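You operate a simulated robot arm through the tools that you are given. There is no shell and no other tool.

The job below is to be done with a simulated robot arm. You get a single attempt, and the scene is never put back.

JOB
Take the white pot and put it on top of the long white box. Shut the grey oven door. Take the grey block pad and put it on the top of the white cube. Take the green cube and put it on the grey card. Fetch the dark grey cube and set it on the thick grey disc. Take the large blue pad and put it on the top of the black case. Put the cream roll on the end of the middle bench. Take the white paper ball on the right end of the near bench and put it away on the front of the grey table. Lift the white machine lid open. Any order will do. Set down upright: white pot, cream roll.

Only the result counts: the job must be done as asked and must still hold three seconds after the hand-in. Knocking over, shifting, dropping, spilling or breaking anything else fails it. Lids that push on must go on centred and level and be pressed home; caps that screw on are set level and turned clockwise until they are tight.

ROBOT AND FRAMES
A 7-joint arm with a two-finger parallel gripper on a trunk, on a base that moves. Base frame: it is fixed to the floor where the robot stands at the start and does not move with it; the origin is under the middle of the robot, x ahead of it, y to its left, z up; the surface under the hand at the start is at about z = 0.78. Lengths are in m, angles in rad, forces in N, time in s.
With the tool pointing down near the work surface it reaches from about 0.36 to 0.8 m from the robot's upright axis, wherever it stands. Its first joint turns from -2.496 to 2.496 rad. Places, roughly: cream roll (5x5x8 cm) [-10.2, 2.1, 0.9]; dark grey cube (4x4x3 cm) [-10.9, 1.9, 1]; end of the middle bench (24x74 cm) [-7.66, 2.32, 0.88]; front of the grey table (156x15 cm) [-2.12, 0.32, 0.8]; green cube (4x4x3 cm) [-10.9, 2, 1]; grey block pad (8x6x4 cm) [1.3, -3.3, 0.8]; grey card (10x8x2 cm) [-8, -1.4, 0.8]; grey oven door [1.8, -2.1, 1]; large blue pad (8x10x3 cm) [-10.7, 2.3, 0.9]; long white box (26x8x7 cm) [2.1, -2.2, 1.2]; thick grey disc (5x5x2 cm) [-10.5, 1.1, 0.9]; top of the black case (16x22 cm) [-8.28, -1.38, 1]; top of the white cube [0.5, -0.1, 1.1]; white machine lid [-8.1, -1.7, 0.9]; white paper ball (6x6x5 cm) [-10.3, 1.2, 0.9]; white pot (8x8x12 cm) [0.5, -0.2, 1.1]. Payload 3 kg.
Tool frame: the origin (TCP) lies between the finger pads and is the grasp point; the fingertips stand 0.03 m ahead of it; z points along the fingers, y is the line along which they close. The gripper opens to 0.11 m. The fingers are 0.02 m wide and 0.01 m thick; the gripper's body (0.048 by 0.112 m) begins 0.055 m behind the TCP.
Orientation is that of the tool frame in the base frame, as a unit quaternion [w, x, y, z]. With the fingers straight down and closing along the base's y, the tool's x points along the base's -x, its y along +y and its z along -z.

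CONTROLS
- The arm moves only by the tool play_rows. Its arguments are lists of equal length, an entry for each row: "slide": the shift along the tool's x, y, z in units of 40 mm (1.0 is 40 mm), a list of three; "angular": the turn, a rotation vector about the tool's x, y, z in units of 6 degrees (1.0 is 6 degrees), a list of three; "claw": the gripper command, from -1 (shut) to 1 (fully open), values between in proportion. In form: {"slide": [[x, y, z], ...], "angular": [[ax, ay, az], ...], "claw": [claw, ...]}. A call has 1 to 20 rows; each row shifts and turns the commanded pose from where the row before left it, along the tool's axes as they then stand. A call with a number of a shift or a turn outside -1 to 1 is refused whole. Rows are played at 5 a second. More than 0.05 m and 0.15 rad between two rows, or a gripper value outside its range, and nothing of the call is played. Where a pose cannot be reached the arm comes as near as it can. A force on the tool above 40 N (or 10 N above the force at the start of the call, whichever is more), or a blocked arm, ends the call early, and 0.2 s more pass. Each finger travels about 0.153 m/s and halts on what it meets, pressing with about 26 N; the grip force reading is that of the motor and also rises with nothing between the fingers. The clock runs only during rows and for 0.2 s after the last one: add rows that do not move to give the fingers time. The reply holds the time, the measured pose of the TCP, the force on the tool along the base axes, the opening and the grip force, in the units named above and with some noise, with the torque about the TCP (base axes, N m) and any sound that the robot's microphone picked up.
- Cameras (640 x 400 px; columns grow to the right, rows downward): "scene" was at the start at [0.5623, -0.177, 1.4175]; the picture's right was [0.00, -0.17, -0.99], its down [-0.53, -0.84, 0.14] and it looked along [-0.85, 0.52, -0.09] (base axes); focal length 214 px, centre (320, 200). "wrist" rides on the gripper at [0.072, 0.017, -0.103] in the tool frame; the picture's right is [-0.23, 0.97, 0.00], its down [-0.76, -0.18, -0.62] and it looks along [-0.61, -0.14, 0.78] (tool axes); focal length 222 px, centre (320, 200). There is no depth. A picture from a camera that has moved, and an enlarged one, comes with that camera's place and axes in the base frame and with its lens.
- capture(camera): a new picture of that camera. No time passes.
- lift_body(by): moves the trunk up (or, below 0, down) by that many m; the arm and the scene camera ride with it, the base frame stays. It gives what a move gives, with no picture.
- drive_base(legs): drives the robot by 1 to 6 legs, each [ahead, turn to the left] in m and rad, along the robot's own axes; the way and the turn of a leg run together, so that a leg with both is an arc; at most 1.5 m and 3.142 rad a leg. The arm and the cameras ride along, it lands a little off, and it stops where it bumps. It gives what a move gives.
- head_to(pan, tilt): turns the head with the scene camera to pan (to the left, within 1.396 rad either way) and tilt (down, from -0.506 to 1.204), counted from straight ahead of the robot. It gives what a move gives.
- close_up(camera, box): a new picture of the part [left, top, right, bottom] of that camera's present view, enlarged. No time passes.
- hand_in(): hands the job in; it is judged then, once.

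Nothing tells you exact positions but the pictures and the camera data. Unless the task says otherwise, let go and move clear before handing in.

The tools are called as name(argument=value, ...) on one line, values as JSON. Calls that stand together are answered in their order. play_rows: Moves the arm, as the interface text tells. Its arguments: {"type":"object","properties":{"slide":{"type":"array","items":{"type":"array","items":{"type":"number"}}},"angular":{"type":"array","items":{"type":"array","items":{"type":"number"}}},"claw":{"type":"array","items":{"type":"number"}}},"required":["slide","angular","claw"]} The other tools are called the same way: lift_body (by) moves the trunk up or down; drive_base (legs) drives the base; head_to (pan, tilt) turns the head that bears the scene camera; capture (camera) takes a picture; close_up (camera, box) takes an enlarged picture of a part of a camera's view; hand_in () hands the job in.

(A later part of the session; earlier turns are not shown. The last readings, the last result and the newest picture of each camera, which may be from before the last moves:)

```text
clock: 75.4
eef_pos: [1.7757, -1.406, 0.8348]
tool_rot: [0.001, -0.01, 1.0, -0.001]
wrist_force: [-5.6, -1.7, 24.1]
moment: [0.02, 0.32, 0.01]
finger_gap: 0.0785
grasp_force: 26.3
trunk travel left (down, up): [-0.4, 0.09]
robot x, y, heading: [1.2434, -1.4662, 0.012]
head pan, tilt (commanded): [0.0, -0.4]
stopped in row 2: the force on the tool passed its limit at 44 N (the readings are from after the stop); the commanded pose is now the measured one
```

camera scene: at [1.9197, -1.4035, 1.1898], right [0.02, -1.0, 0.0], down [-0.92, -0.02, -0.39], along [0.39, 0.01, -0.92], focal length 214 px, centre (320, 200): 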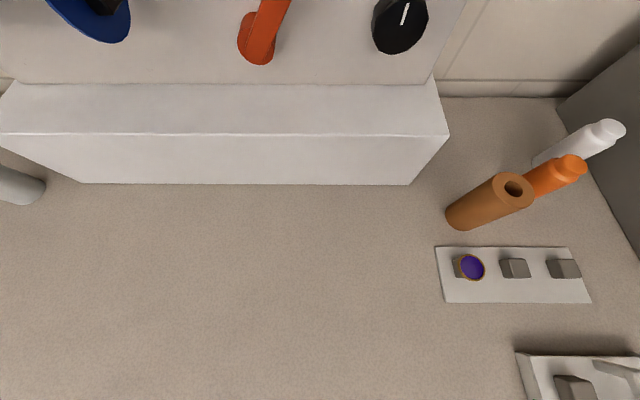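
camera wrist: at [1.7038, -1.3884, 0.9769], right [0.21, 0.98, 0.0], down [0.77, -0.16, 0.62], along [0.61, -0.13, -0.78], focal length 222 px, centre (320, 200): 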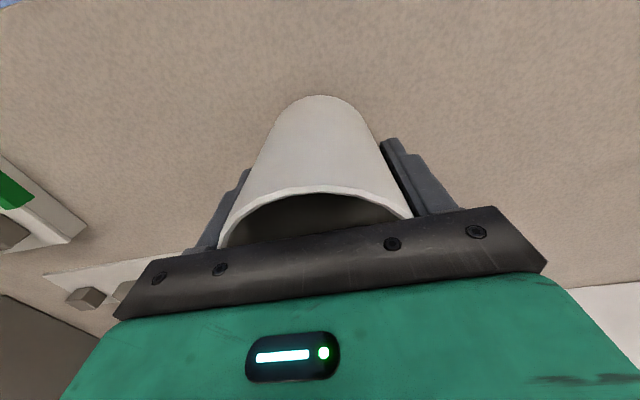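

Contact came at a TCP height of about 0.836, so the pot is standing on the bench. I'll release it and rise straight up.

play_rows(slide=[[0, 0, 0], [0, 0, 0], [0, 0, 0], [0, 0, -0.5], [0, 0, -1], [0, 0, -1], [0, 0, -1], [0, 0, -1], [0, 0, -1], [0, 0, -1]], angular=[[0, 0, 0], [0, 0, 0], [0, 0, 0], [0, 0, 0], [0, 0, 0], [0, 0, 0], [0, 0, 0], [0, 0, 0], [0, 0, 0], [0, 0, 0]], claw=[0.5, 1, 1, 1, 1, 1, 1, 1, 1, 1])

head_to(pan=0, tilt=0.5)

capture(camera="scene")

capture(camera="wrist")

```text
clock: 77.6
eef_pos: [1.7751, -1.4051, 1.094]
tool_rot: [0.0, -0.009, 1.0, -0.001]
wrist_force: [-0.1, 0.0, 0.2]
moment: [0.0, 0.0, -0.03]
finger_gap: 0.1103
grasp_force: 0.0
trunk travel left (down, up): [-0.4, 0.09]
robot x, y, heading: [1.2499, -1.4669, 0.014]
head pan, tilt (commanded): [0.0, -0.4]
```

```text
clock: 78.8
eef_pos: [1.7752, -1.4046, 1.0922]
tool_rot: [0.001, -0.009, 1.0, 0.0]
wrist_force: [0.4, 0.3, -0.2]
moment: [0.02, 0.03, 0.01]
finger_gap: 0.1104
grasp_force: 0.0
trunk travel left (down, up): [-0.4, 0.09]
robot x, y, heading: [1.2505, -1.4679, 0.011]
head pan, tilt (commanded): [0.0, 0.499]
```

```text
taken
camera scene: at [1.8399, -1.405, 1.1324], right [0.02, -1.0, 0.0], down [-0.88, -0.02, 0.48], along [-0.48, -0.01, -0.88], focal length 214 px, centre (320, 200)
```

scene: 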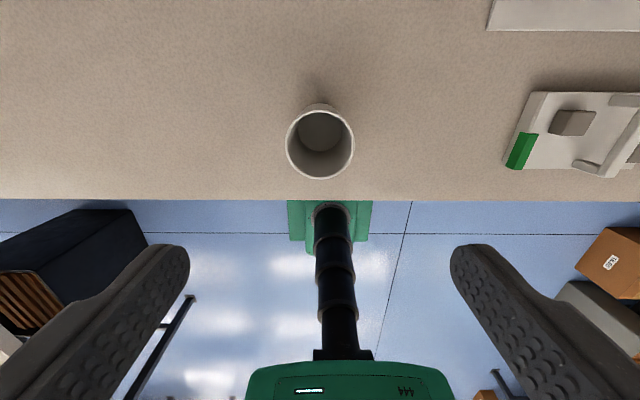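

```text
taken
camera wrist: at [1.7037, -1.3885, 1.1962], right [0.21, 0.98, 0.0], down [0.76, -0.16, 0.62], along [0.61, -0.13, -0.78], focal length 222 px, centre (320, 200)
```

wrist: 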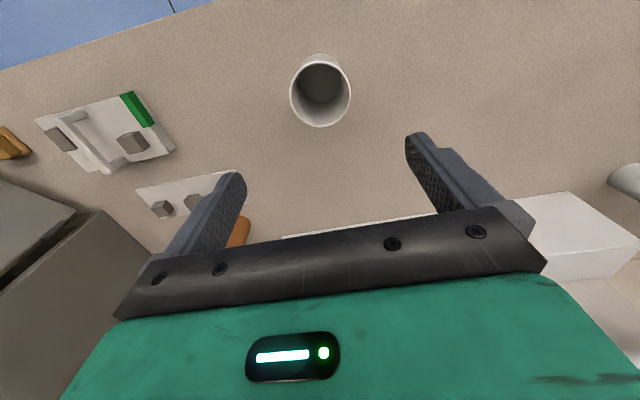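

The pot stands well on the bench. My base is low, at about 0.15 m tall, so it can slip under benches. Next I'll raise the hand and drive over to face the oven door.

play_rows(slide=[[0, 0, -1], [0, 0, -1], [0, 0, -1], [0, 0, -1], [0, 0, -1], [0, 0, -1]], angular=[[0, 0, 0], [0, 0, 0], [0, 0, 0], [0, 0, 0], [0, 0, 0], [0, 0, 0]], claw=[1, 0.5, 0, -0.5, -1, -1])

drive_base(legs=[[-0.3, 0], [0, -1.582], [0.74, 0], [0, 1.571], [0.15, 0]])

head_to(pan=0, tilt=-0.3)

capture(camera="scene")

capture(camera="wrist")

```text
clock: 80.2
eef_pos: [1.7761, -1.4043, 1.3341]
tool_rot: [0.0, -0.009, 1.0, -0.001]
wrist_force: [-0.6, 0.2, -0.1]
moment: [0.03, 0.03, 0.01]
finger_gap: 0.0
grasp_force: 25.6
trunk travel left (down, up): [-0.4, 0.09]
robot x, y, heading: [1.2489, -1.4649, 0.007]
head pan, tilt (commanded): [0.0, 0.499]
```

```text
clock: 94.7
eef_pos: [1.6219, -2.1536, 1.3348]
tool_rot: [0.001, -0.005, 1.0, 0.0]
wrist_force: [-0.2, -0.7, 0.1]
moment: [0.06, 0.01, -0.01]
finger_gap: 0.0
grasp_force: 26.3
trunk travel left (down, up): [-0.4, 0.09]
robot x, y, heading: [1.0936, -2.2329, -0.0]
head pan, tilt (commanded): [0.0, 0.499]
```

```text
clock: 95.9
eef_pos: [1.6219, -2.1526, 1.3346]
tool_rot: [0.001, -0.005, 1.0, 0.0]
wrist_force: [0.3, 0.8, 0.7]
moment: [-0.03, 0.03, 0.01]
finger_gap: 0.0
grasp_force: 25.2
trunk travel left (down, up): [-0.4, 0.09]
robot x, y, heading: [1.094, -2.2363, 0.003]
head pan, tilt (commanded): [0.0, -0.3]
```

```text
taken
camera scene: at [1.7563, -2.1518, 1.3866], right [0.01, -1.0, 0.0], down [-0.95, -0.01, -0.3], along [0.3, 0.0, -0.95], focal length 214 px, centre (320, 200)
```

scene: 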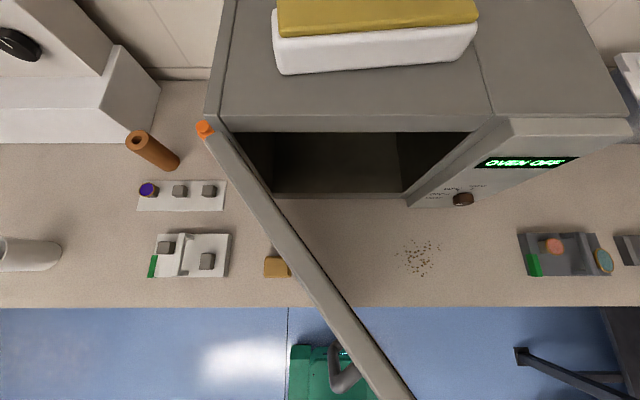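

```text
taken
camera wrist: at [1.5488, -2.135, 1.4378], right [0.22, 0.98, 0.0], down [0.76, -0.17, 0.62], along [0.61, -0.14, -0.78], focal length 222 px, centre (320, 200)
```

wrist: 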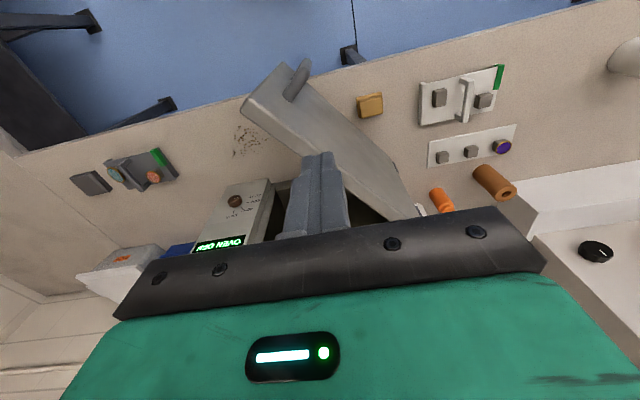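

From above, the door's outer face runs from the hinge at (1.92, -2.01) to about (1.61, -2.23), and my closed fingers are just outside it. I'll lower them to the top strip of the door, above the handle.

play_rows(slide=[[0, 0, 1], [0, 0, 1], [0, 0, 1], [0, 0, 1], [0, 0, 1], [0, 0, 0.4]], angular=[[0, 0, 0], [0, 0, 0], [0, 0, 0], [0, 0, 0], [0, 0, 0], [0, 0, 0]], claw=[-1, -1, -1, -1, -1, -1])

capture(camera="wrist")

head_to(pan=0, tilt=0.4)

capture(camera="scene")

```text
clock: 97.3
eef_pos: [1.6223, -2.1518, 1.1185]
tool_rot: [0.002, -0.005, 1.0, -0.001]
wrist_force: [0.3, 0.6, -0.3]
moment: [0.02, 0.01, 0.0]
finger_gap: 0.0002
grasp_force: 26.0
trunk travel left (down, up): [-0.4, 0.09]
robot x, y, heading: [1.0926, -2.2349, 0.005]
head pan, tilt (commanded): [0.0, -0.3]
```

```text
taken
camera wrist: at [1.5497, -2.135, 1.2217], right [0.22, 0.98, 0.0], down [0.76, -0.17, 0.63], along [0.61, -0.14, -0.78], focal length 222 px, centre (320, 200)
```

wrist: 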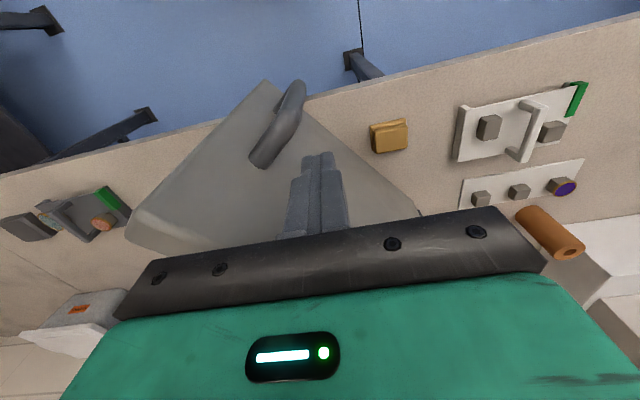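

```text
clock: 98.3
eef_pos: [1.621, -2.1512, 1.1193]
tool_rot: [0.001, -0.006, 1.0, 0.0]
wrist_force: [0.8, 0.4, 0.0]
moment: [-0.02, 0.0, 0.0]
finger_gap: 0.0001
grasp_force: 26.0
trunk travel left (down, up): [-0.4, 0.09]
robot x, y, heading: [1.0944, -2.2378, 0.004]
head pan, tilt (commanded): [0.0, 0.4]
```

```text
taken
camera scene: at [1.6947, -2.1525, 1.1566], right [0.01, -1.0, 0.0], down [-0.92, -0.01, 0.39], along [-0.39, 0.0, -0.92], focal length 214 px, centre (320, 200)
```

scene: 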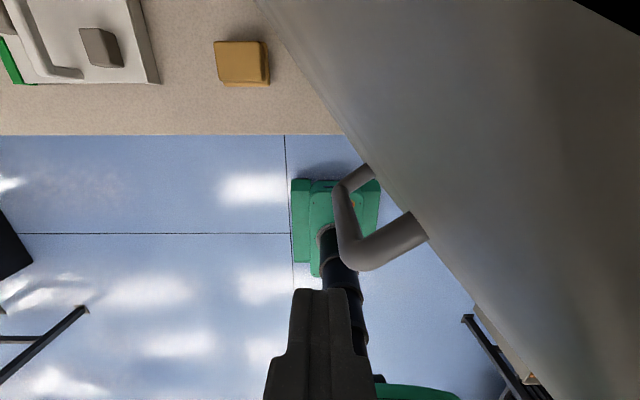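

The fingers are outside the door and above the handle. I'll push it round in an arc.

play_rows(slide=[[-0.26, -0.381, 0], [-0.26, -0.381, 0], [-0.26, -0.381, 0], [-0.26, -0.381, 0], [-0.385, -0.4275, 0], [-0.385, -0.4275, 0], [-0.441, -0.371, 0], [-0.441, -0.371, 0], [-0.489, -0.306, 0], [-0.489, -0.306, 0], [-0.524, -0.234, 0], [-0.524, -0.234, 0]], angular=[[0, 0, 0], [0, 0, 0], [0, 0, 0], [0, 0, 0], [0, 0, 0], [0, 0, 0], [0, 0, 0], [0, 0, 0], [0, 0, 0], [0, 0, 0], [0, 0, 0], [0, 0, 0]], claw=[-1, -1, -1, -1, -1, -1, -1, -1, -1, -1, -1, -1])

capture(camera="wrist")

capture(camera="scene")

```text
clock: 100.9
eef_pos: [1.8125, -2.3189, 1.1204]
tool_rot: [0.001, -0.006, 1.0, 0.0]
wrist_force: [-0.5, 0.9, -0.4]
moment: [-0.04, 0.02, -0.02]
finger_gap: 0.0002
grasp_force: 25.9
trunk travel left (down, up): [-0.4, 0.09]
robot x, y, heading: [1.0944, -2.2357, 0.008]
head pan, tilt (commanded): [0.0, 0.4]
```

```text
taken
camera wrist: at [1.7405, -2.3016, 1.223], right [0.22, 0.98, 0.0], down [0.76, -0.17, 0.62], along [0.61, -0.14, -0.78], focal length 222 px, centre (320, 200)
```

wrist: 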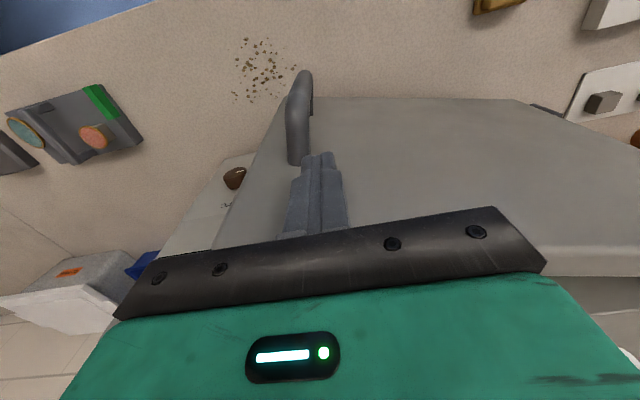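

```text
taken
camera scene: at [1.8856, -2.3191, 1.1576], right [0.01, -1.0, 0.0], down [-0.92, -0.01, 0.39], along [-0.39, 0.0, -0.92], focal length 214 px, centre (320, 200)
```

scene: 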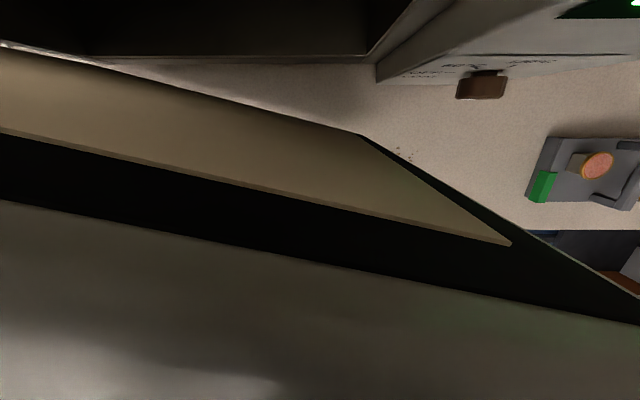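

The door is swinging with the push and has about 18° left to go. I'll continue until it is closed.

play_rows(slide=[[-0.5525, -0.16, 0], [-0.5525, -0.16, 0], [-0.426, -0.069, 0], [-0.426, -0.069, 0], [-0.289, -0.02, 0], [-0.289, -0.02, 0], [-0.1, 0, 0], [-0.1, 0, 0]], angular=[[0, 0, 0], [0, 0, 0], [0, 0, 0], [0, 0, 0], [0, 0, 0], [0, 0, 0], [0, 0, 0], [0, 0, 0]], claw=[-1, -1, -1, -1, -1, -1, -1, -1])

capture(camera="wrist")

```text
clock: 102.7
eef_pos: [1.8613, -2.3322, 1.1114]
tool_rot: [0.001, -0.004, 1.0, 0.0]
wrist_force: [-5.9, -2.1, 7.7]
moment: [0.38, -0.92, 0.03]
finger_gap: 0.0
grasp_force: 25.9
out of reach, approached as far as the arm can: row 3, 4, 5, 6, 8
trunk travel left (down, up): [-0.4, 0.09]
robot x, y, heading: [1.0943, -2.2368, 0.008]
head pan, tilt (commanded): [0.0, 0.4]
```

```text
taken
camera wrist: at [1.7889, -2.315, 1.2142], right [0.22, 0.98, 0.0], down [0.76, -0.17, 0.63], along [0.61, -0.14, -0.78], focal length 222 px, centre (320, 200)
```

wrist: 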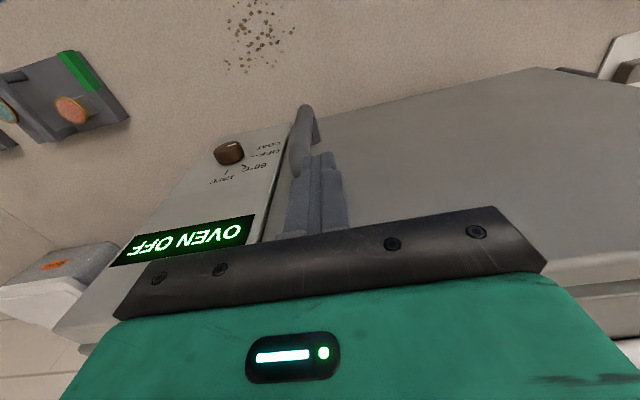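

I ran out of reach with the door almost shut. I'll back the hand off, drive a bit closer and push again.

play_rows(slide=[[1, 0, -0.2], [1, 0, 0], [1, 0, 0], [1, 0, 0], [1, 0, 0]], angular=[[0, 0, 0], [0, 0, 0], [0, 0, 0], [0, 0, 0], [0, 0, 0]], claw=[-1, -1, -1, -1, -1])

drive_base(legs=[[0.17, 0]])

head_to(pan=0, tilt=-0.3)

capture(camera="scene")

capture(camera="wrist")

```text
clock: 103.9
eef_pos: [1.6607, -2.332, 1.1183]
tool_rot: [0.0, -0.005, 1.0, 0.0]
wrist_force: [0.2, 0.6, -1.2]
moment: [-0.04, 0.03, 0.04]
finger_gap: 0.0002
grasp_force: 26.3
trunk travel left (down, up): [-0.4, 0.09]
robot x, y, heading: [1.0939, -2.2357, 0.007]
head pan, tilt (commanded): [0.0, 0.4]
```

```text
clock: 105.4
eef_pos: [1.8299, -2.3324, 1.1189]
tool_rot: [0.002, -0.005, 1.0, 0.0]
wrist_force: [-0.1, 0.2, 0.2]
moment: [0.04, -0.01, -0.01]
finger_gap: 0.0
grasp_force: 26.3
trunk travel left (down, up): [-0.4, 0.09]
robot x, y, heading: [1.2629, -2.2336, 0.004]
head pan, tilt (commanded): [0.0, 0.4]
```

```text
clock: 106.5
eef_pos: [1.8311, -2.3337, 1.1183]
tool_rot: [0.0, -0.004, 1.0, 0.0]
wrist_force: [0.7, 0.3, 0.2]
moment: [0.02, 0.05, 0.01]
finger_gap: 0.0
grasp_force: 25.9
trunk travel left (down, up): [-0.4, 0.09]
robot x, y, heading: [1.2632, -2.2371, -0.0]
head pan, tilt (commanded): [0.0, -0.3]
```

```text
taken
camera scene: at [1.9661, -2.3333, 1.1707], right [0.01, -1.0, 0.0], down [-0.96, -0.01, -0.3], along [0.3, 0.0, -0.96], focal length 214 px, centre (320, 200)
```

scene: 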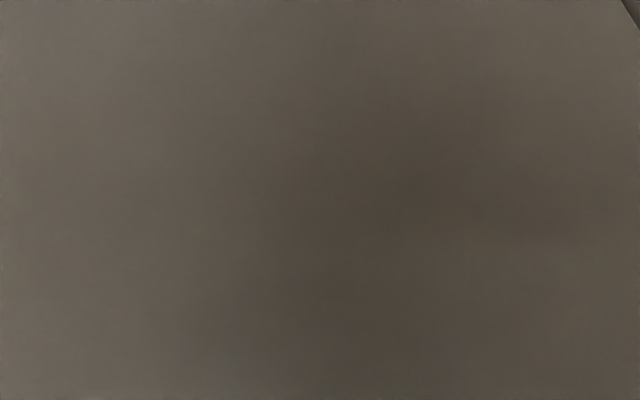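

```text
taken
camera wrist: at [1.7587, -2.3161, 1.2221], right [0.22, 0.98, 0.0], down [0.76, -0.17, 0.62], along [0.61, -0.14, -0.78], focal length 222 px, centre (320, 200)
```

wrist: 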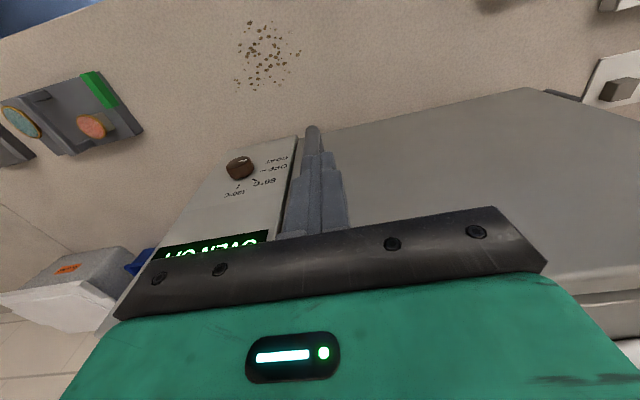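

play_rows(slide=[[-0.4, 0, 0], [-0.4, 0, 0], [-0.3, 0, 0], [-0.3, 0, 0], [-0.3, 0, 0], [-0.2, 0, 0], [-0.2, 0, 0], [-0.2, 0, 0], [-0.2, 0, 0]], angular=[[0, 0, 0], [0, 0, 0], [0, 0, 0], [0, 0, 0], [0, 0, 0], [0, 0, 0], [0, 0, 0], [0, 0, 0], [0, 0, 0]], claw=[-1, -1, -1, -1, -1, -1, -1, -1, -1])

capture(camera="wrist")

```text
clock: 108.0
eef_pos: [1.9063, -2.3327, 1.1195]
tool_rot: [-0.007, -0.004, 1.0, 0.0]
wrist_force: [-24.7, 2.0, 6.0]
moment: [-0.01, -0.73, 0.2]
finger_gap: 0.0
grasp_force: 26.0
trunk travel left (down, up): [-0.4, 0.09]
robot x, y, heading: [1.2684, -2.234, 0.004]
head pan, tilt (commanded): [0.0, -0.3]
stopped in row 7: the force on the tool passed its limit at 49 N (the readings are from after the stop); the commanded pose is now the measured one
```

```text
taken
camera wrist: at [1.8349, -2.3156, 1.2227], right [0.22, 0.98, 0.0], down [0.77, -0.17, 0.61], along [0.6, -0.13, -0.79], focal length 222 px, centre (320, 200)
```

wrist: 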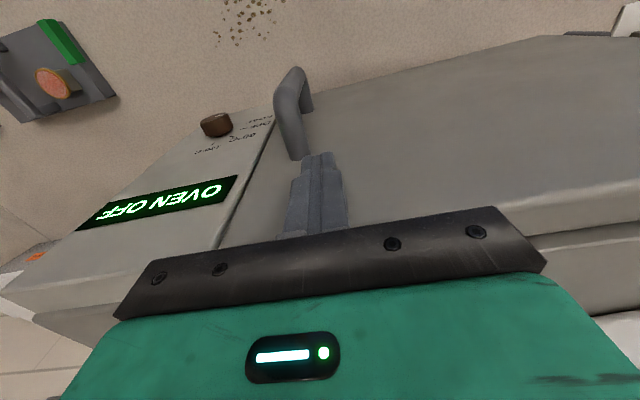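

The door stopped hard at x ≈ 1.91, so it seems shut. I'll back off and check.

play_rows(slide=[[1, 0, 0], [1, 0, 0], [1, 0, 0], [1, 0, 0], [1, 0, -1], [0, 0, -1], [0, 0, -1], [0, 0, -1], [0, 0, -1], [0, 0, 0]], angular=[[0, 0, 0], [0, 0, 0], [0, 0, 0], [0, 0, 0], [0, 0, 0], [0, 0, 0], [0, 0, 0], [0, 0, 0], [0, 0, 0], [0, 0, 0]], claw=[-1, -1, -1, -1, -1, -1, -1, -1, -1, -1])

capture(camera="scene")

capture(camera="wrist")

```text
refused: row 5 steps farther than a row can; nothing moved
```

```text
taken
camera scene: at [2.0417, -2.3327, 1.1683], right [0.01, -1.0, 0.0], down [-0.96, -0.01, -0.28], along [0.28, 0.0, -0.96], focal length 214 px, centre (320, 200)
```

scene: 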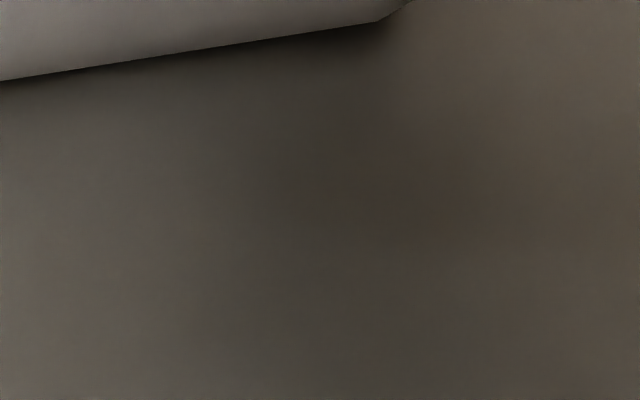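

```text
taken
camera wrist: at [1.8349, -2.3156, 1.2227], right [0.22, 0.98, 0.0], down [0.77, -0.17, 0.61], along [0.6, -0.13, -0.79], focal length 222 px, centre (320, 200)
```

wrist: 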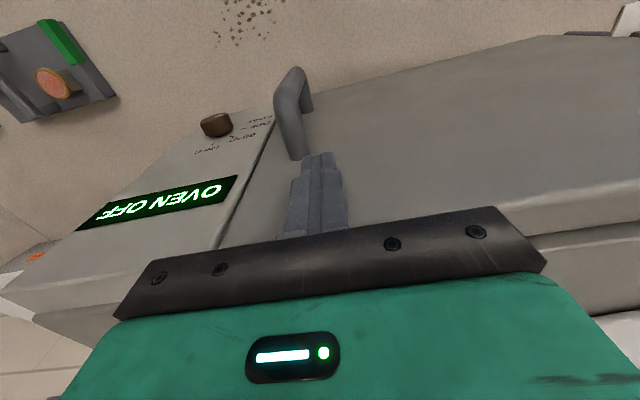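

play_rows(slide=[[1, 0, 0], [1, 0, 0], [1, 0, 0], [1, 0, 0], [0, 0, -1], [0, 0, -1], [0, 0, -1], [0, 0, -1], [0, 0, -1], [0, 0, 0]], angular=[[0, 0, 0], [0, 0, 0], [0, 0, 0], [0, 0, 0], [0, 0, 0], [0, 0, 0], [0, 0, 0], [0, 0, 0], [0, 0, 0], [0, 0, 0]], claw=[-1, -1, -1, -1, -1, -1, -1, -1, -1, -1])

capture(camera="scene")

capture(camera="wrist")

```text
clock: 110.2
eef_pos: [1.7517, -2.3336, 1.3204]
tool_rot: [-0.006, -0.004, 1.0, 0.001]
wrist_force: [-0.4, 0.6, -0.3]
moment: [0.01, 0.01, 0.01]
finger_gap: 0.0
grasp_force: 26.3
trunk travel left (down, up): [-0.4, 0.09]
robot x, y, heading: [1.2633, -2.2355, 0.001]
head pan, tilt (commanded): [0.0, -0.3]
```

```text
taken
camera scene: at [1.888, -2.3332, 1.3703], right [0.01, -1.0, 0.0], down [-0.96, -0.01, -0.28], along [0.28, 0.0, -0.96], focal length 214 px, centre (320, 200)
```

scene: 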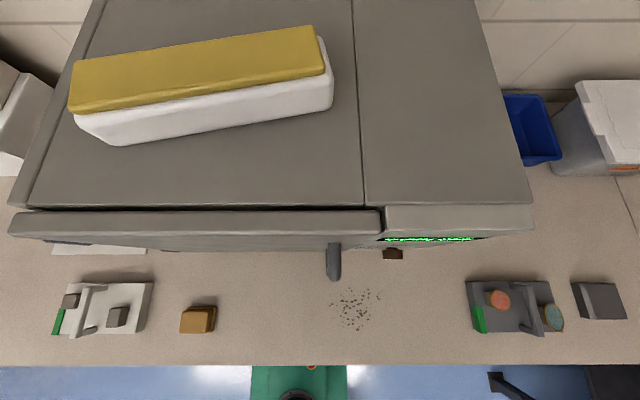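

```text
taken
camera wrist: at [1.6811, -2.3162, 1.4244], right [0.22, 0.98, 0.0], down [0.77, -0.17, 0.61], along [0.6, -0.13, -0.79], focal length 222 px, centre (320, 200)
```

wrist: 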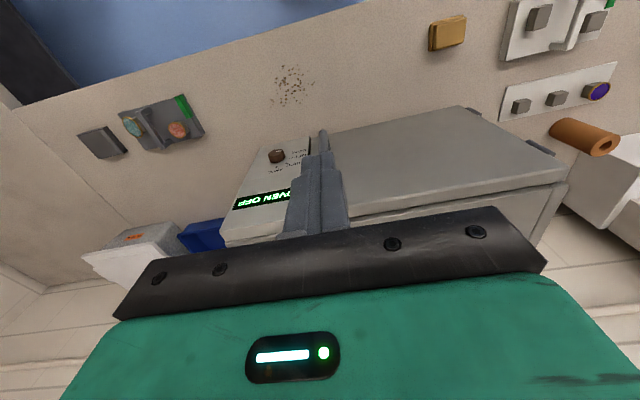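

close_up(camera="scene", box=[0, 150, 400, 280])

close_up(camera="scene", box=[40, 0, 360, 200])

```text
1.60 times, centred on (200, 215) of scene
camera zoom: at [1.888, -2.3332, 1.3703], right [0.01, -1.0, 0.0], down [-0.96, -0.01, -0.28], along [0.28, 0.0, -0.96], focal length 343 px, centre (512, 176)
```

zoom: 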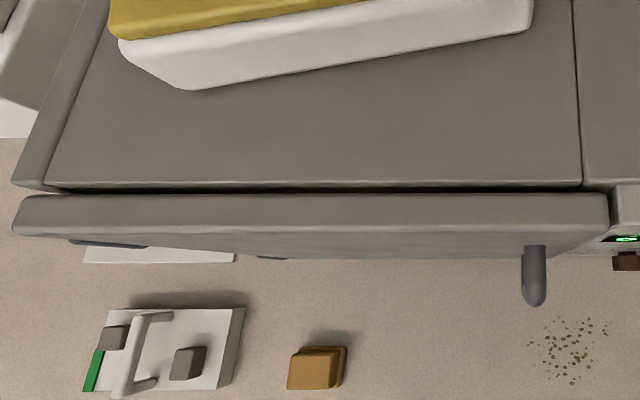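

```text
2.00 times, centred on (200, 100) of scene
camera zoom: at [1.888, -2.3332, 1.3703], right [0.01, -1.0, 0.0], down [-0.96, -0.01, -0.28], along [0.28, 0.0, -0.96], focal length 429 px, centre (560, 400)
```

zoom: 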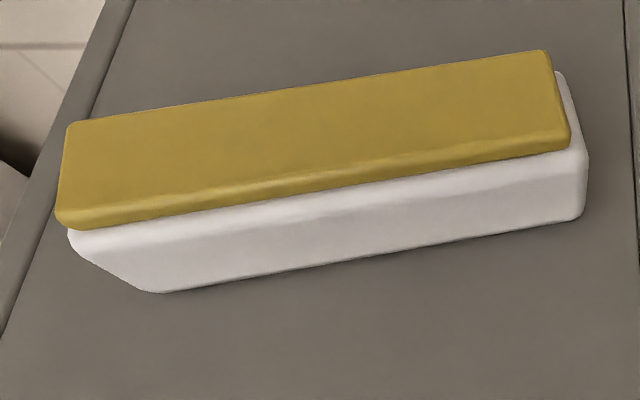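

The door is closed and its front lies flush with the panel. The long box, white with a yellow lid, is centred at about (2.08, -2.21). Next I'll drive back to the pot and pick it up again.

drive_base(legs=[[-0.3, 0], [0, 1.571], [0.77, 0], [0, -1.571], [0.28, 0]])

head_to(pan=0, tilt=0.3)

capture(camera="scene")

capture(camera="wrist")

```text
clock: 125.5
eef_pos: [1.7321, -1.5359, 1.3206]
tool_rot: [-0.006, -0.017, 1.0, 0.0]
wrist_force: [-0.7, -0.4, 0.0]
moment: [-0.02, -0.05, 0.01]
finger_gap: 0.0001
grasp_force: 26.0
trunk travel left (down, up): [-0.4, 0.09]
robot x, y, heading: [1.2418, -1.4267, 0.029]
head pan, tilt (commanded): [0.0, -0.3]
```

```text
clock: 126.5
eef_pos: [1.7314, -1.5372, 1.3218]
tool_rot: [-0.006, -0.016, 1.0, 0.001]
wrist_force: [-0.3, 0.4, -0.9]
moment: [0.0, 0.02, -0.01]
finger_gap: 0.0001
grasp_force: 26.1
trunk travel left (down, up): [-0.4, 0.09]
robot x, y, heading: [1.2368, -1.4273, 0.025]
head pan, tilt (commanded): [0.0, 0.3]
```

```text
taken
camera scene: at [1.8142, -1.5348, 1.3565], right [0.03, -1.0, 0.0], down [-0.95, -0.03, 0.31], along [-0.31, -0.01, -0.95], focal length 214 px, centre (320, 200)
```

scene: 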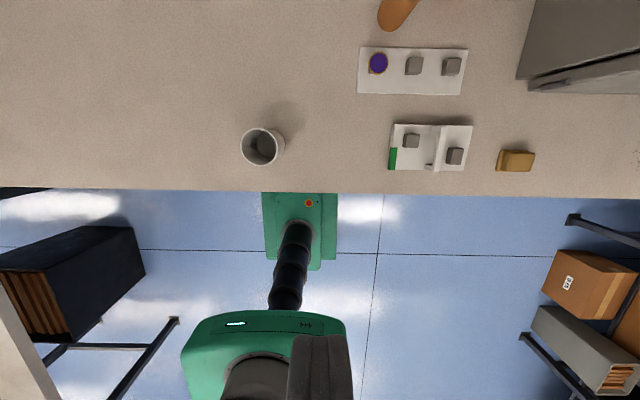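

```text
taken
camera wrist: at [1.6603, -1.521, 1.4247], right [0.2, 0.98, 0.0], down [0.77, -0.15, 0.61], along [0.6, -0.12, -0.79], focal length 222 px, centre (320, 200)
```

wrist: 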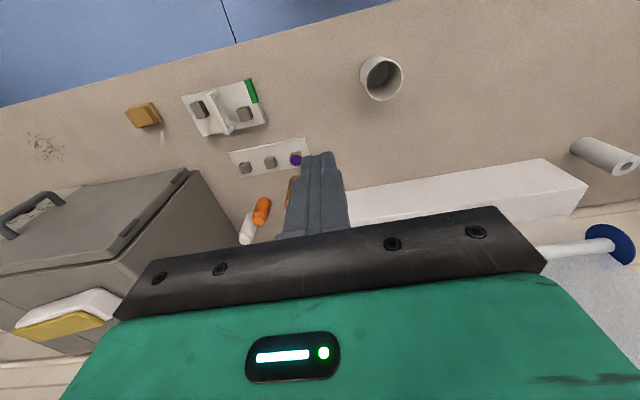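

The pot is where I left it, at about (1.775, -1.405). I'll straighten the tool, open up and move over it.

play_rows(slide=[[-0.3, 0.82, 0], [-0.3, 0.82, 0], [-0.3, 0.82, 0], [-0.3, 0.82, 0], [0, 0, 1], [0, 0, 1], [0, 0, 1], [0, 0, 1], [0, 0, 1], [0, 0, 1], [0, 0, 1], [0, 0, 0]], angular=[[0, -0.11, 0], [0, 0, 0], [0, 0, 0], [0, 0, 0], [0, 0, 0], [0, 0, 0], [0, 0, 0], [0, 0, 0], [0, 0, 0], [0, 0, 0], [0, 0, 0], [0, 0, 0]], claw=[-0.5, 0, 0.5, 1, 1, 1, 1, 1, 1, 1, 1, 1])

head_to(pan=0, tilt=0.6)

capture(camera="scene")

capture(camera="wrist")

```text
clock: 129.1
eef_pos: [1.7768, -1.4021, 1.041]
tool_rot: [0.001, -0.017, 1.0, 0.0]
wrist_force: [-0.2, -0.6, 0.1]
moment: [0.0, 0.01, -0.01]
finger_gap: 0.1099
grasp_force: 0.0
trunk travel left (down, up): [-0.4, 0.09]
robot x, y, heading: [1.2385, -1.4306, 0.024]
head pan, tilt (commanded): [0.0, 0.3]
```

```text
clock: 129.9
eef_pos: [1.7753, -1.402, 1.0411]
tool_rot: [0.0, -0.016, 1.0, 0.001]
wrist_force: [0.0, 0.3, -0.7]
moment: [0.04, -0.01, -0.05]
finger_gap: 0.1099
grasp_force: 0.2
trunk travel left (down, up): [-0.4, 0.09]
robot x, y, heading: [1.2414, -1.4266, 0.027]
head pan, tilt (commanded): [0.0, 0.6]
```

```text
taken
camera scene: at [1.8305, -1.4022, 1.0822], right [0.03, -1.0, 0.0], down [-0.82, -0.03, 0.56], along [-0.56, -0.02, -0.83], focal length 214 px, centre (320, 200)
```

scene: 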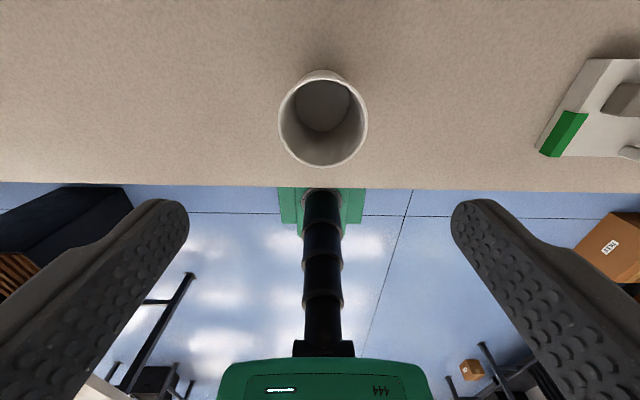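

```text
taken
camera wrist: at [1.7033, -1.3875, 1.1436], right [0.2, 0.98, 0.0], down [0.77, -0.15, 0.62], along [0.61, -0.12, -0.78], focal length 222 px, centre (320, 200)
```

wrist: 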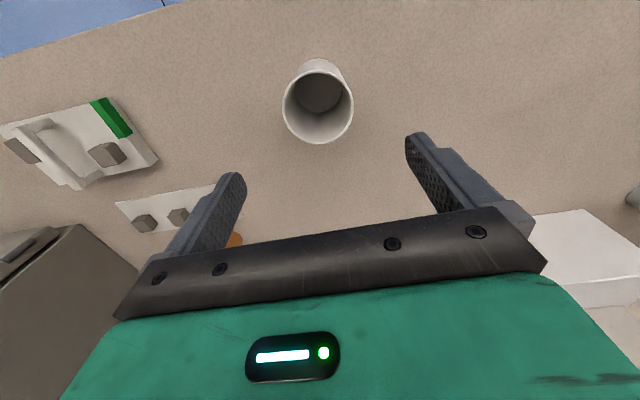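

The fingers straddle the pot. I'll go down and grip it.

play_rows(slide=[[0, 0, 0.85], [0, 0, 0.85], [0, 0, 0.85], [0, 0, 0.85], [0, 0, 0.85], [0, 0, 0.8], [0, 0, 0], [0, 0, 0], [0, 0, 0], [0, 0, 0]], angular=[[0, 0, 0], [0, 0, 0], [0, 0, 0], [0, 0, 0], [0, 0, 0], [0, 0, 0], [0, 0, 0], [0, 0, 0], [0, 0, 0], [0, 0, 0]], claw=[1, 1, 1, 1, 1, 1, 0, -1, -1, -1])

play_rows(slide=[[0, 0, -0.5], [0, 0, -1], [0, 0, -1], [0, 0, -1], [0, 0, -1], [0, 0, -1], [0, 0, -1], [0, 0, -1], [0, 0, -1], [0, 0, -1], [0, 0, -1], [0, 0, -1], [0, 0, -1], [0, 0, -1]], angular=[[0, 0, 0], [0, 0, 0], [0, 0, 0], [0, 0, 0], [0, 0, 0], [0, 0, 0], [0, 0, 0], [0, 0, 0], [0, 0, 0], [0, 0, 0], [0, 0, 0], [0, 0, 0], [0, 0, 0], [0, 0, 0]], claw=[-1, -1, -1, -1, -1, -1, -1, -1, -1, -1, -1, -1, -1, -1])

lift_body(by=0.085)

capture(camera="wrist")

```text
clock: 132.1
eef_pos: [1.776, -1.4028, 0.8396]
tool_rot: [0.0, -0.017, 1.0, 0.001]
wrist_force: [0.3, -0.4, -0.4]
moment: [0.02, -0.02, 0.01]
finger_gap: 0.0785
grasp_force: 26.6
trunk travel left (down, up): [-0.4, 0.09]
robot x, y, heading: [1.2393, -1.4297, 0.03]
head pan, tilt (commanded): [0.0, 0.6]
```

```text
clock: 135.1
eef_pos: [1.7756, -1.403, 1.3792]
tool_rot: [0.0, -0.017, 1.0, 0.001]
wrist_force: [0.1, -0.3, -0.8]
moment: [-0.02, 0.0, -0.01]
finger_gap: 0.0784
grasp_force: 26.3
trunk travel left (down, up): [-0.4, 0.09]
robot x, y, heading: [1.2391, -1.4276, 0.029]
head pan, tilt (commanded): [0.0, 0.6]
```

```text
clock: 136.3
eef_pos: [1.7756, -1.4038, 1.4631]
tool_rot: [0.0, -0.016, 1.0, 0.001]
wrist_force: [0.5, -0.4, -0.4]
moment: [-0.02, -0.02, 0.02]
finger_gap: 0.0789
grasp_force: 25.9
trunk travel left (down, up): [-0.485, 0.005]
robot x, y, heading: [1.2402, -1.425, 0.024]
head pan, tilt (commanded): [0.0, 0.6]
```

```text
taken
camera wrist: at [1.7037, -1.3886, 1.5669], right [0.2, 0.98, 0.0], down [0.77, -0.15, 0.62], along [0.61, -0.12, -0.78], focal length 222 px, centre (320, 200)
```

wrist: 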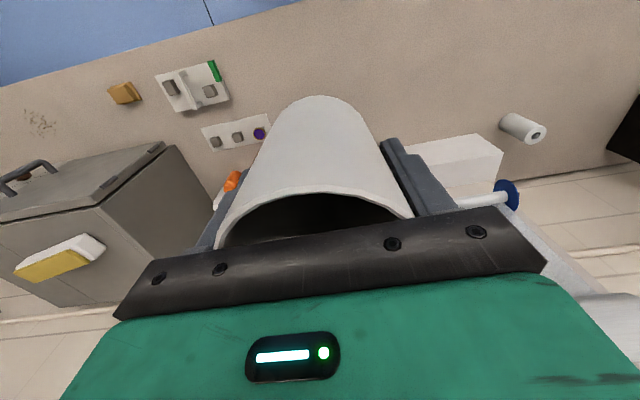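

The pot is held again and raised to 1.46. I'll drive it over to the oven.

drive_base(legs=[[-0.35, 0], [0, -1.598], [0.87, 0], [0, 1.571], [0.35, 0]])

head_to(pan=0, tilt=-0.4)

capture(camera="scene")

capture(camera="wrist")

```text
clock: 152.5
eef_pos: [1.7679, -2.3082, 1.4647]
tool_rot: [0.0, 0.007, 1.0, 0.001]
wrist_force: [-0.5, -0.8, -0.8]
moment: [0.04, 0.0, 0.01]
finger_gap: 0.0785
grasp_force: 26.1
trunk travel left (down, up): [-0.485, 0.005]
robot x, y, heading: [1.2298, -2.3266, -0.022]
head pan, tilt (commanded): [0.0, 0.6]
```

```text
clock: 153.8
eef_pos: [1.7669, -2.3064, 1.4645]
tool_rot: [0.0, 0.008, 1.0, 0.0]
wrist_force: [0.3, -1.0, -0.8]
moment: [0.01, 0.02, 0.02]
finger_gap: 0.0784
grasp_force: 26.4
trunk travel left (down, up): [-0.485, 0.005]
robot x, y, heading: [1.2307, -2.3259, -0.021]
head pan, tilt (commanded): [0.0, -0.4]
```

```text
taken
camera scene: at [1.9104, -2.3101, 1.5212], right [-0.02, -1.0, 0.0], down [-0.92, 0.01, -0.39], along [0.39, -0.01, -0.92], focal length 214 px, centre (320, 200)
```

scene: 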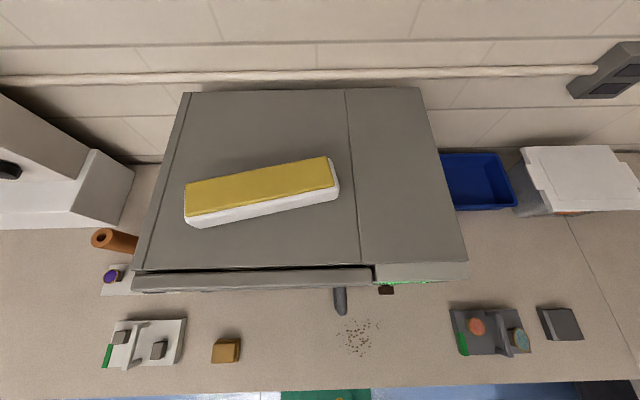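

```text
taken
camera wrist: at [1.6959, -2.288, 1.5675], right [0.24, 0.97, 0.0], down [0.76, -0.19, 0.62], along [0.6, -0.15, -0.78], focal length 222 px, centre (320, 200)
```

wrist: 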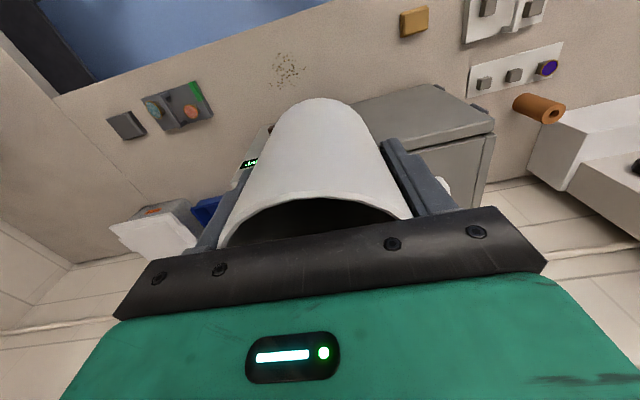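

close_up(camera="scene", box=[120, 80, 440, 280])

```text
2.00 times, centred on (280, 180) of scene
camera zoom: at [1.9104, -2.3101, 1.5212], right [-0.02, -1.0, 0.0], down [-0.92, 0.01, -0.39], along [0.39, -0.01, -0.92], focal length 429 px, centre (400, 240)
```

zoom: 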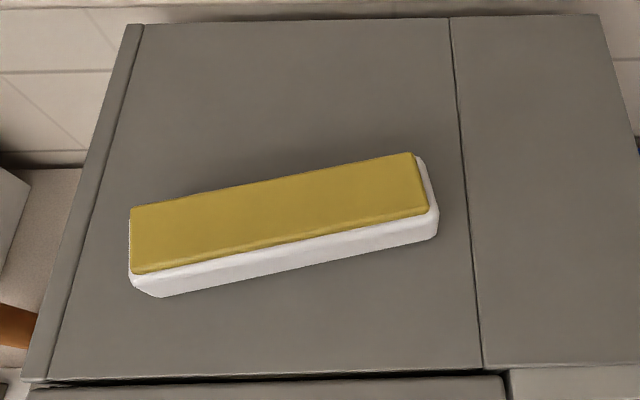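

The box's lid top is at about z = 1.20, centred at (2.078, -2.213). I'll move closer with my low base partly under the bench.

drive_base(legs=[[0.2, 0]])

play_rows(slide=[[0, 0, 1], [0, 0, 1], [0, 0, 1]], angular=[[0, 0, 0], [0, 0, 0], [0, 0, 0]], claw=[-1, -1, -1])

capture(camera="wrist")

```text
clock: 155.4
eef_pos: [1.9692, -2.3108, 1.4653]
tool_rot: [0.0, 0.006, 1.0, 0.001]
wrist_force: [0.7, -0.4, -0.5]
moment: [0.03, 0.0, 0.0]
finger_gap: 0.0787
grasp_force: 26.0
trunk travel left (down, up): [-0.485, 0.005]
robot x, y, heading: [1.4315, -2.3308, -0.023]
head pan, tilt (commanded): [0.0, -0.4]
```

```text
clock: 156.2
eef_pos: [1.9685, -2.3108, 1.3431]
tool_rot: [0.0, 0.007, 1.0, 0.0]
wrist_force: [-0.2, -0.1, 0.0]
moment: [-0.01, 0.0, 0.01]
finger_gap: 0.0785
grasp_force: 26.0
trunk travel left (down, up): [-0.485, 0.005]
robot x, y, heading: [1.4289, -2.3346, -0.022]
head pan, tilt (commanded): [0.0, -0.4]
```

```text
taken
camera wrist: at [1.897, -2.2928, 1.4465], right [0.24, 0.97, 0.0], down [0.76, -0.19, 0.62], along [0.61, -0.15, -0.78], focal length 222 px, centre (320, 200)
```

wrist: 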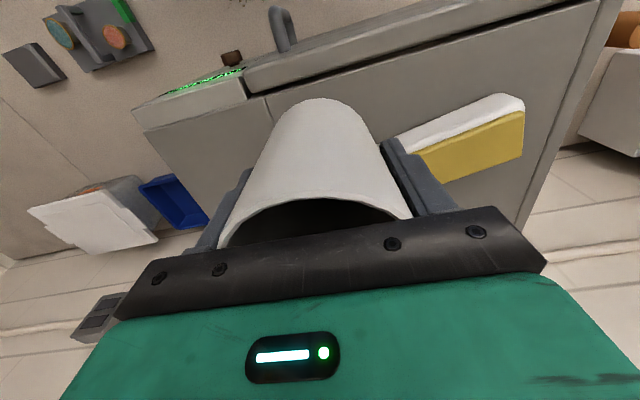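

play_rows(slide=[[-0.675, 0.62, 0], [-0.675, 0.62, 0], [-0.675, 0.62, 0], [-0.675, 0.62, 0], [0, 0, 0]], angular=[[0, 0, 0], [0, 0, 0], [0, 0, 0], [0, 0, 0], [0, 0, 0]], claw=[-1, -1, -1, -1, -1])

capture(camera="wrist")

head_to(pan=0, tilt=0.6)

capture(camera="scene")

```text
clock: 157.4
eef_pos: [2.0774, -2.213, 1.3445]
tool_rot: [0.0, 0.008, 1.0, -0.001]
wrist_force: [-0.1, 0.1, -0.6]
moment: [0.01, 0.03, 0.01]
finger_gap: 0.0786
grasp_force: 26.2
trunk travel left (down, up): [-0.485, 0.005]
robot x, y, heading: [1.4292, -2.3291, -0.021]
head pan, tilt (commanded): [0.0, -0.4]
```

```text
taken
camera wrist: at [2.0053, -2.1943, 1.4473], right [0.24, 0.97, 0.0], down [0.76, -0.19, 0.62], along [0.6, -0.15, -0.78], focal length 222 px, centre (320, 200)
```

wrist: 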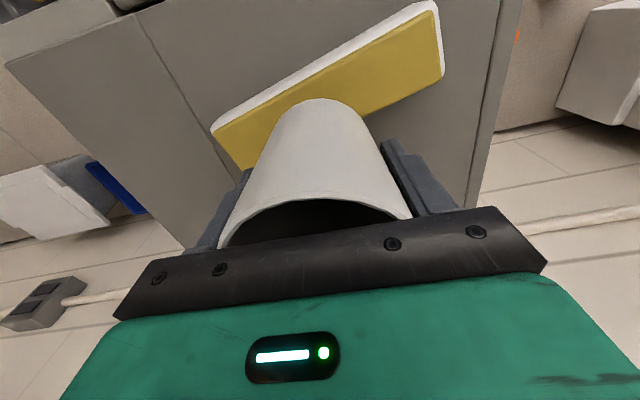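

```text
clock: 158.6
eef_pos: [2.0772, -2.2136, 1.3441]
tool_rot: [-0.001, 0.007, 1.0, 0.0]
wrist_force: [-0.7, -0.4, -0.6]
moment: [-0.01, 0.02, 0.04]
finger_gap: 0.0787
grasp_force: 25.3
trunk travel left (down, up): [-0.485, 0.005]
robot x, y, heading: [1.4301, -2.3315, -0.019]
head pan, tilt (commanded): [0.0, 0.6]
```

```text
taken
camera scene: at [2.1314, -2.2155, 1.3858], right [-0.01, -1.0, 0.0], down [-0.83, 0.01, 0.56], along [-0.56, 0.01, -0.83], focal length 214 px, centre (320, 200)
```

scene: 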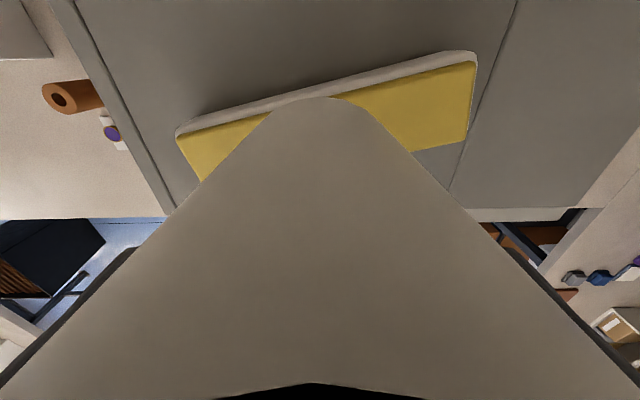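

The pot is directly over the middle of the box lid. I'll lower it gently until it touches.

play_rows(slide=[[0.05, 0, 0.5], [0, 0, 0.4], [0, 0, 0.2], [0, 0, 0]], angular=[[0, 0, 0], [0, 0, 0], [0, 0, 0], [0, 0, 0]], claw=[-1, -1, -1, -1])

play_rows(slide=[[0, 0, 0.06], [0, 0, 0.06], [0, 0, 0.06], [0, 0, 0.06], [0, 0, 0]], angular=[[0, 0, 0], [0, 0, 0], [0, 0, 0], [0, 0, 0], [0, 0, 0]], claw=[-1, -1, -1, -1, -1])

capture(camera="wrist")

```text
clock: 159.6
eef_pos: [2.0745, -2.2125, 1.3002]
tool_rot: [-0.001, 0.007, 1.0, 0.0]
wrist_force: [-0.9, -0.1, -0.4]
moment: [-0.02, -0.03, 0.02]
finger_gap: 0.0786
grasp_force: 25.7
trunk travel left (down, up): [-0.485, 0.005]
robot x, y, heading: [1.4302, -2.3336, -0.022]
head pan, tilt (commanded): [0.0, 0.6]
```

```text
clock: 160.8
eef_pos: [2.0756, -2.2128, 1.2913]
tool_rot: [0.0, 0.007, 1.0, -0.001]
wrist_force: [0.0, 0.6, -1.0]
moment: [-0.04, 0.0, -0.01]
finger_gap: 0.0785
grasp_force: 26.1
trunk travel left (down, up): [-0.485, 0.005]
robot x, y, heading: [1.4333, -2.3334, -0.024]
head pan, tilt (commanded): [0.0, 0.6]
```

```text
taken
camera wrist: at [2.0038, -2.1944, 1.3944], right [0.24, 0.97, 0.0], down [0.76, -0.19, 0.62], along [0.6, -0.15, -0.78], focal length 222 px, centre (320, 200)
```

wrist: 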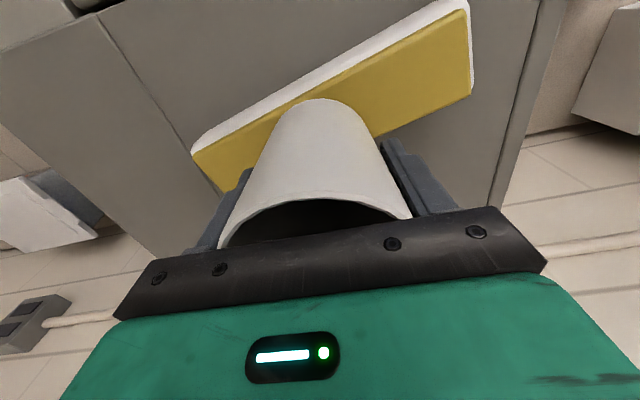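

play_rows(slide=[[0, 0, 0.06], [0, 0, 0.06], [0, 0, 0.06], [0, 0, 0.06], [0, 0, 0]], angular=[[0, 0, 0], [0, 0, 0], [0, 0, 0], [0, 0, 0], [0, 0, 0]], claw=[-1, -1, -1, -1, -1])

play_rows(slide=[[0, 0, 0.05], [0, 0, 0.05], [0, 0, 0]], angular=[[0, 0, 0], [0, 0, 0], [0, 0, 0]], claw=[-1, -1, -1])

play_rows(slide=[[0, 0, 0.05], [0, 0, 0.05], [0, 0, 0]], angular=[[0, 0, 0], [0, 0, 0], [0, 0, 0]], claw=[-1, -1, -1])

```text
clock: 162.0
eef_pos: [2.0751, -2.2126, 1.282]
tool_rot: [0.0, 0.006, 1.0, 0.0]
wrist_force: [0.0, 0.8, -1.1]
moment: [-0.03, -0.03, 0.01]
finger_gap: 0.0786
grasp_force: 25.9
trunk travel left (down, up): [-0.485, 0.005]
robot x, y, heading: [1.4295, -2.3328, -0.021]
head pan, tilt (commanded): [0.0, 0.6]
```

```text
clock: 162.8
eef_pos: [2.077, -2.2139, 1.2763]
tool_rot: [0.0, 0.007, 1.0, -0.001]
wrist_force: [-0.3, 0.2, -0.7]
moment: [-0.03, -0.03, 0.01]
finger_gap: 0.0785
grasp_force: 25.7
trunk travel left (down, up): [-0.485, 0.005]
robot x, y, heading: [1.4328, -2.3335, -0.022]
head pan, tilt (commanded): [0.0, 0.6]
```

```text
clock: 163.6
eef_pos: [2.0759, -2.2116, 1.2736]
tool_rot: [-0.001, 0.007, 1.0, 0.0]
wrist_force: [-0.1, -0.5, -0.9]
moment: [-0.01, 0.01, 0.01]
finger_gap: 0.0789
grasp_force: 25.8
trunk travel left (down, up): [-0.485, 0.005]
robot x, y, heading: [1.4319, -2.3337, -0.021]
head pan, tilt (commanded): [0.0, 0.6]
```

play_rows(slide=[[0, 0, 0.05], [0, 0, 0.05], [0, 0, 0]], angular=[[0, 0, 0], [0, 0, 0], [0, 0, 0]], claw=[-1, -1, -1])

play_rows(slide=[[0, 0, 0.05], [0, 0, 0.05], [0, 0, 0]], angular=[[0, 0, 0], [0, 0, 0], [0, 0, 0]], claw=[-1, -1, -1])

play_rows(slide=[[0, 0, 0.05], [0, 0, 0.05], [0, 0, 0]], angular=[[0, 0, 0], [0, 0, 0], [0, 0, 0]], claw=[-1, -1, -1])

```text
clock: 164.4
eef_pos: [2.0762, -2.2135, 1.2693]
tool_rot: [-0.001, 0.007, 1.0, -0.001]
wrist_force: [0.1, 0.1, -0.8]
moment: [0.01, 0.03, -0.01]
finger_gap: 0.0785
grasp_force: 25.8
trunk travel left (down, up): [-0.485, 0.005]
robot x, y, heading: [1.4336, -2.3286, -0.023]
head pan, tilt (commanded): [0.0, 0.6]
```

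```text
clock: 165.2
eef_pos: [2.076, -2.213, 1.2661]
tool_rot: [0.001, 0.006, 1.0, 0.001]
wrist_force: [2.8, 2.7, 16.2]
moment: [-0.17, -0.11, 0.02]
finger_gap: 0.0785
grasp_force: 25.7
trunk travel left (down, up): [-0.485, 0.005]
robot x, y, heading: [1.4316, -2.3299, -0.024]
head pan, tilt (commanded): [0.0, 0.6]
```

```text
clock: 165.9
eef_pos: [2.0749, -2.2133, 1.2651]
tool_rot: [0.003, 0.007, 1.0, 0.001]
wrist_force: [-2.3, 0.6, 15.6]
moment: [-0.36, 0.16, -0.04]
finger_gap: 0.0785
grasp_force: 26.0
trunk travel left (down, up): [-0.485, 0.005]
robot x, y, heading: [1.4299, -2.3295, -0.026]
head pan, tilt (commanded): [0.0, 0.6]
stopped in row 3: the force on the tool passed its limit at 42 N (the readings are from after the stop); the commanded pose is now the measured one
```

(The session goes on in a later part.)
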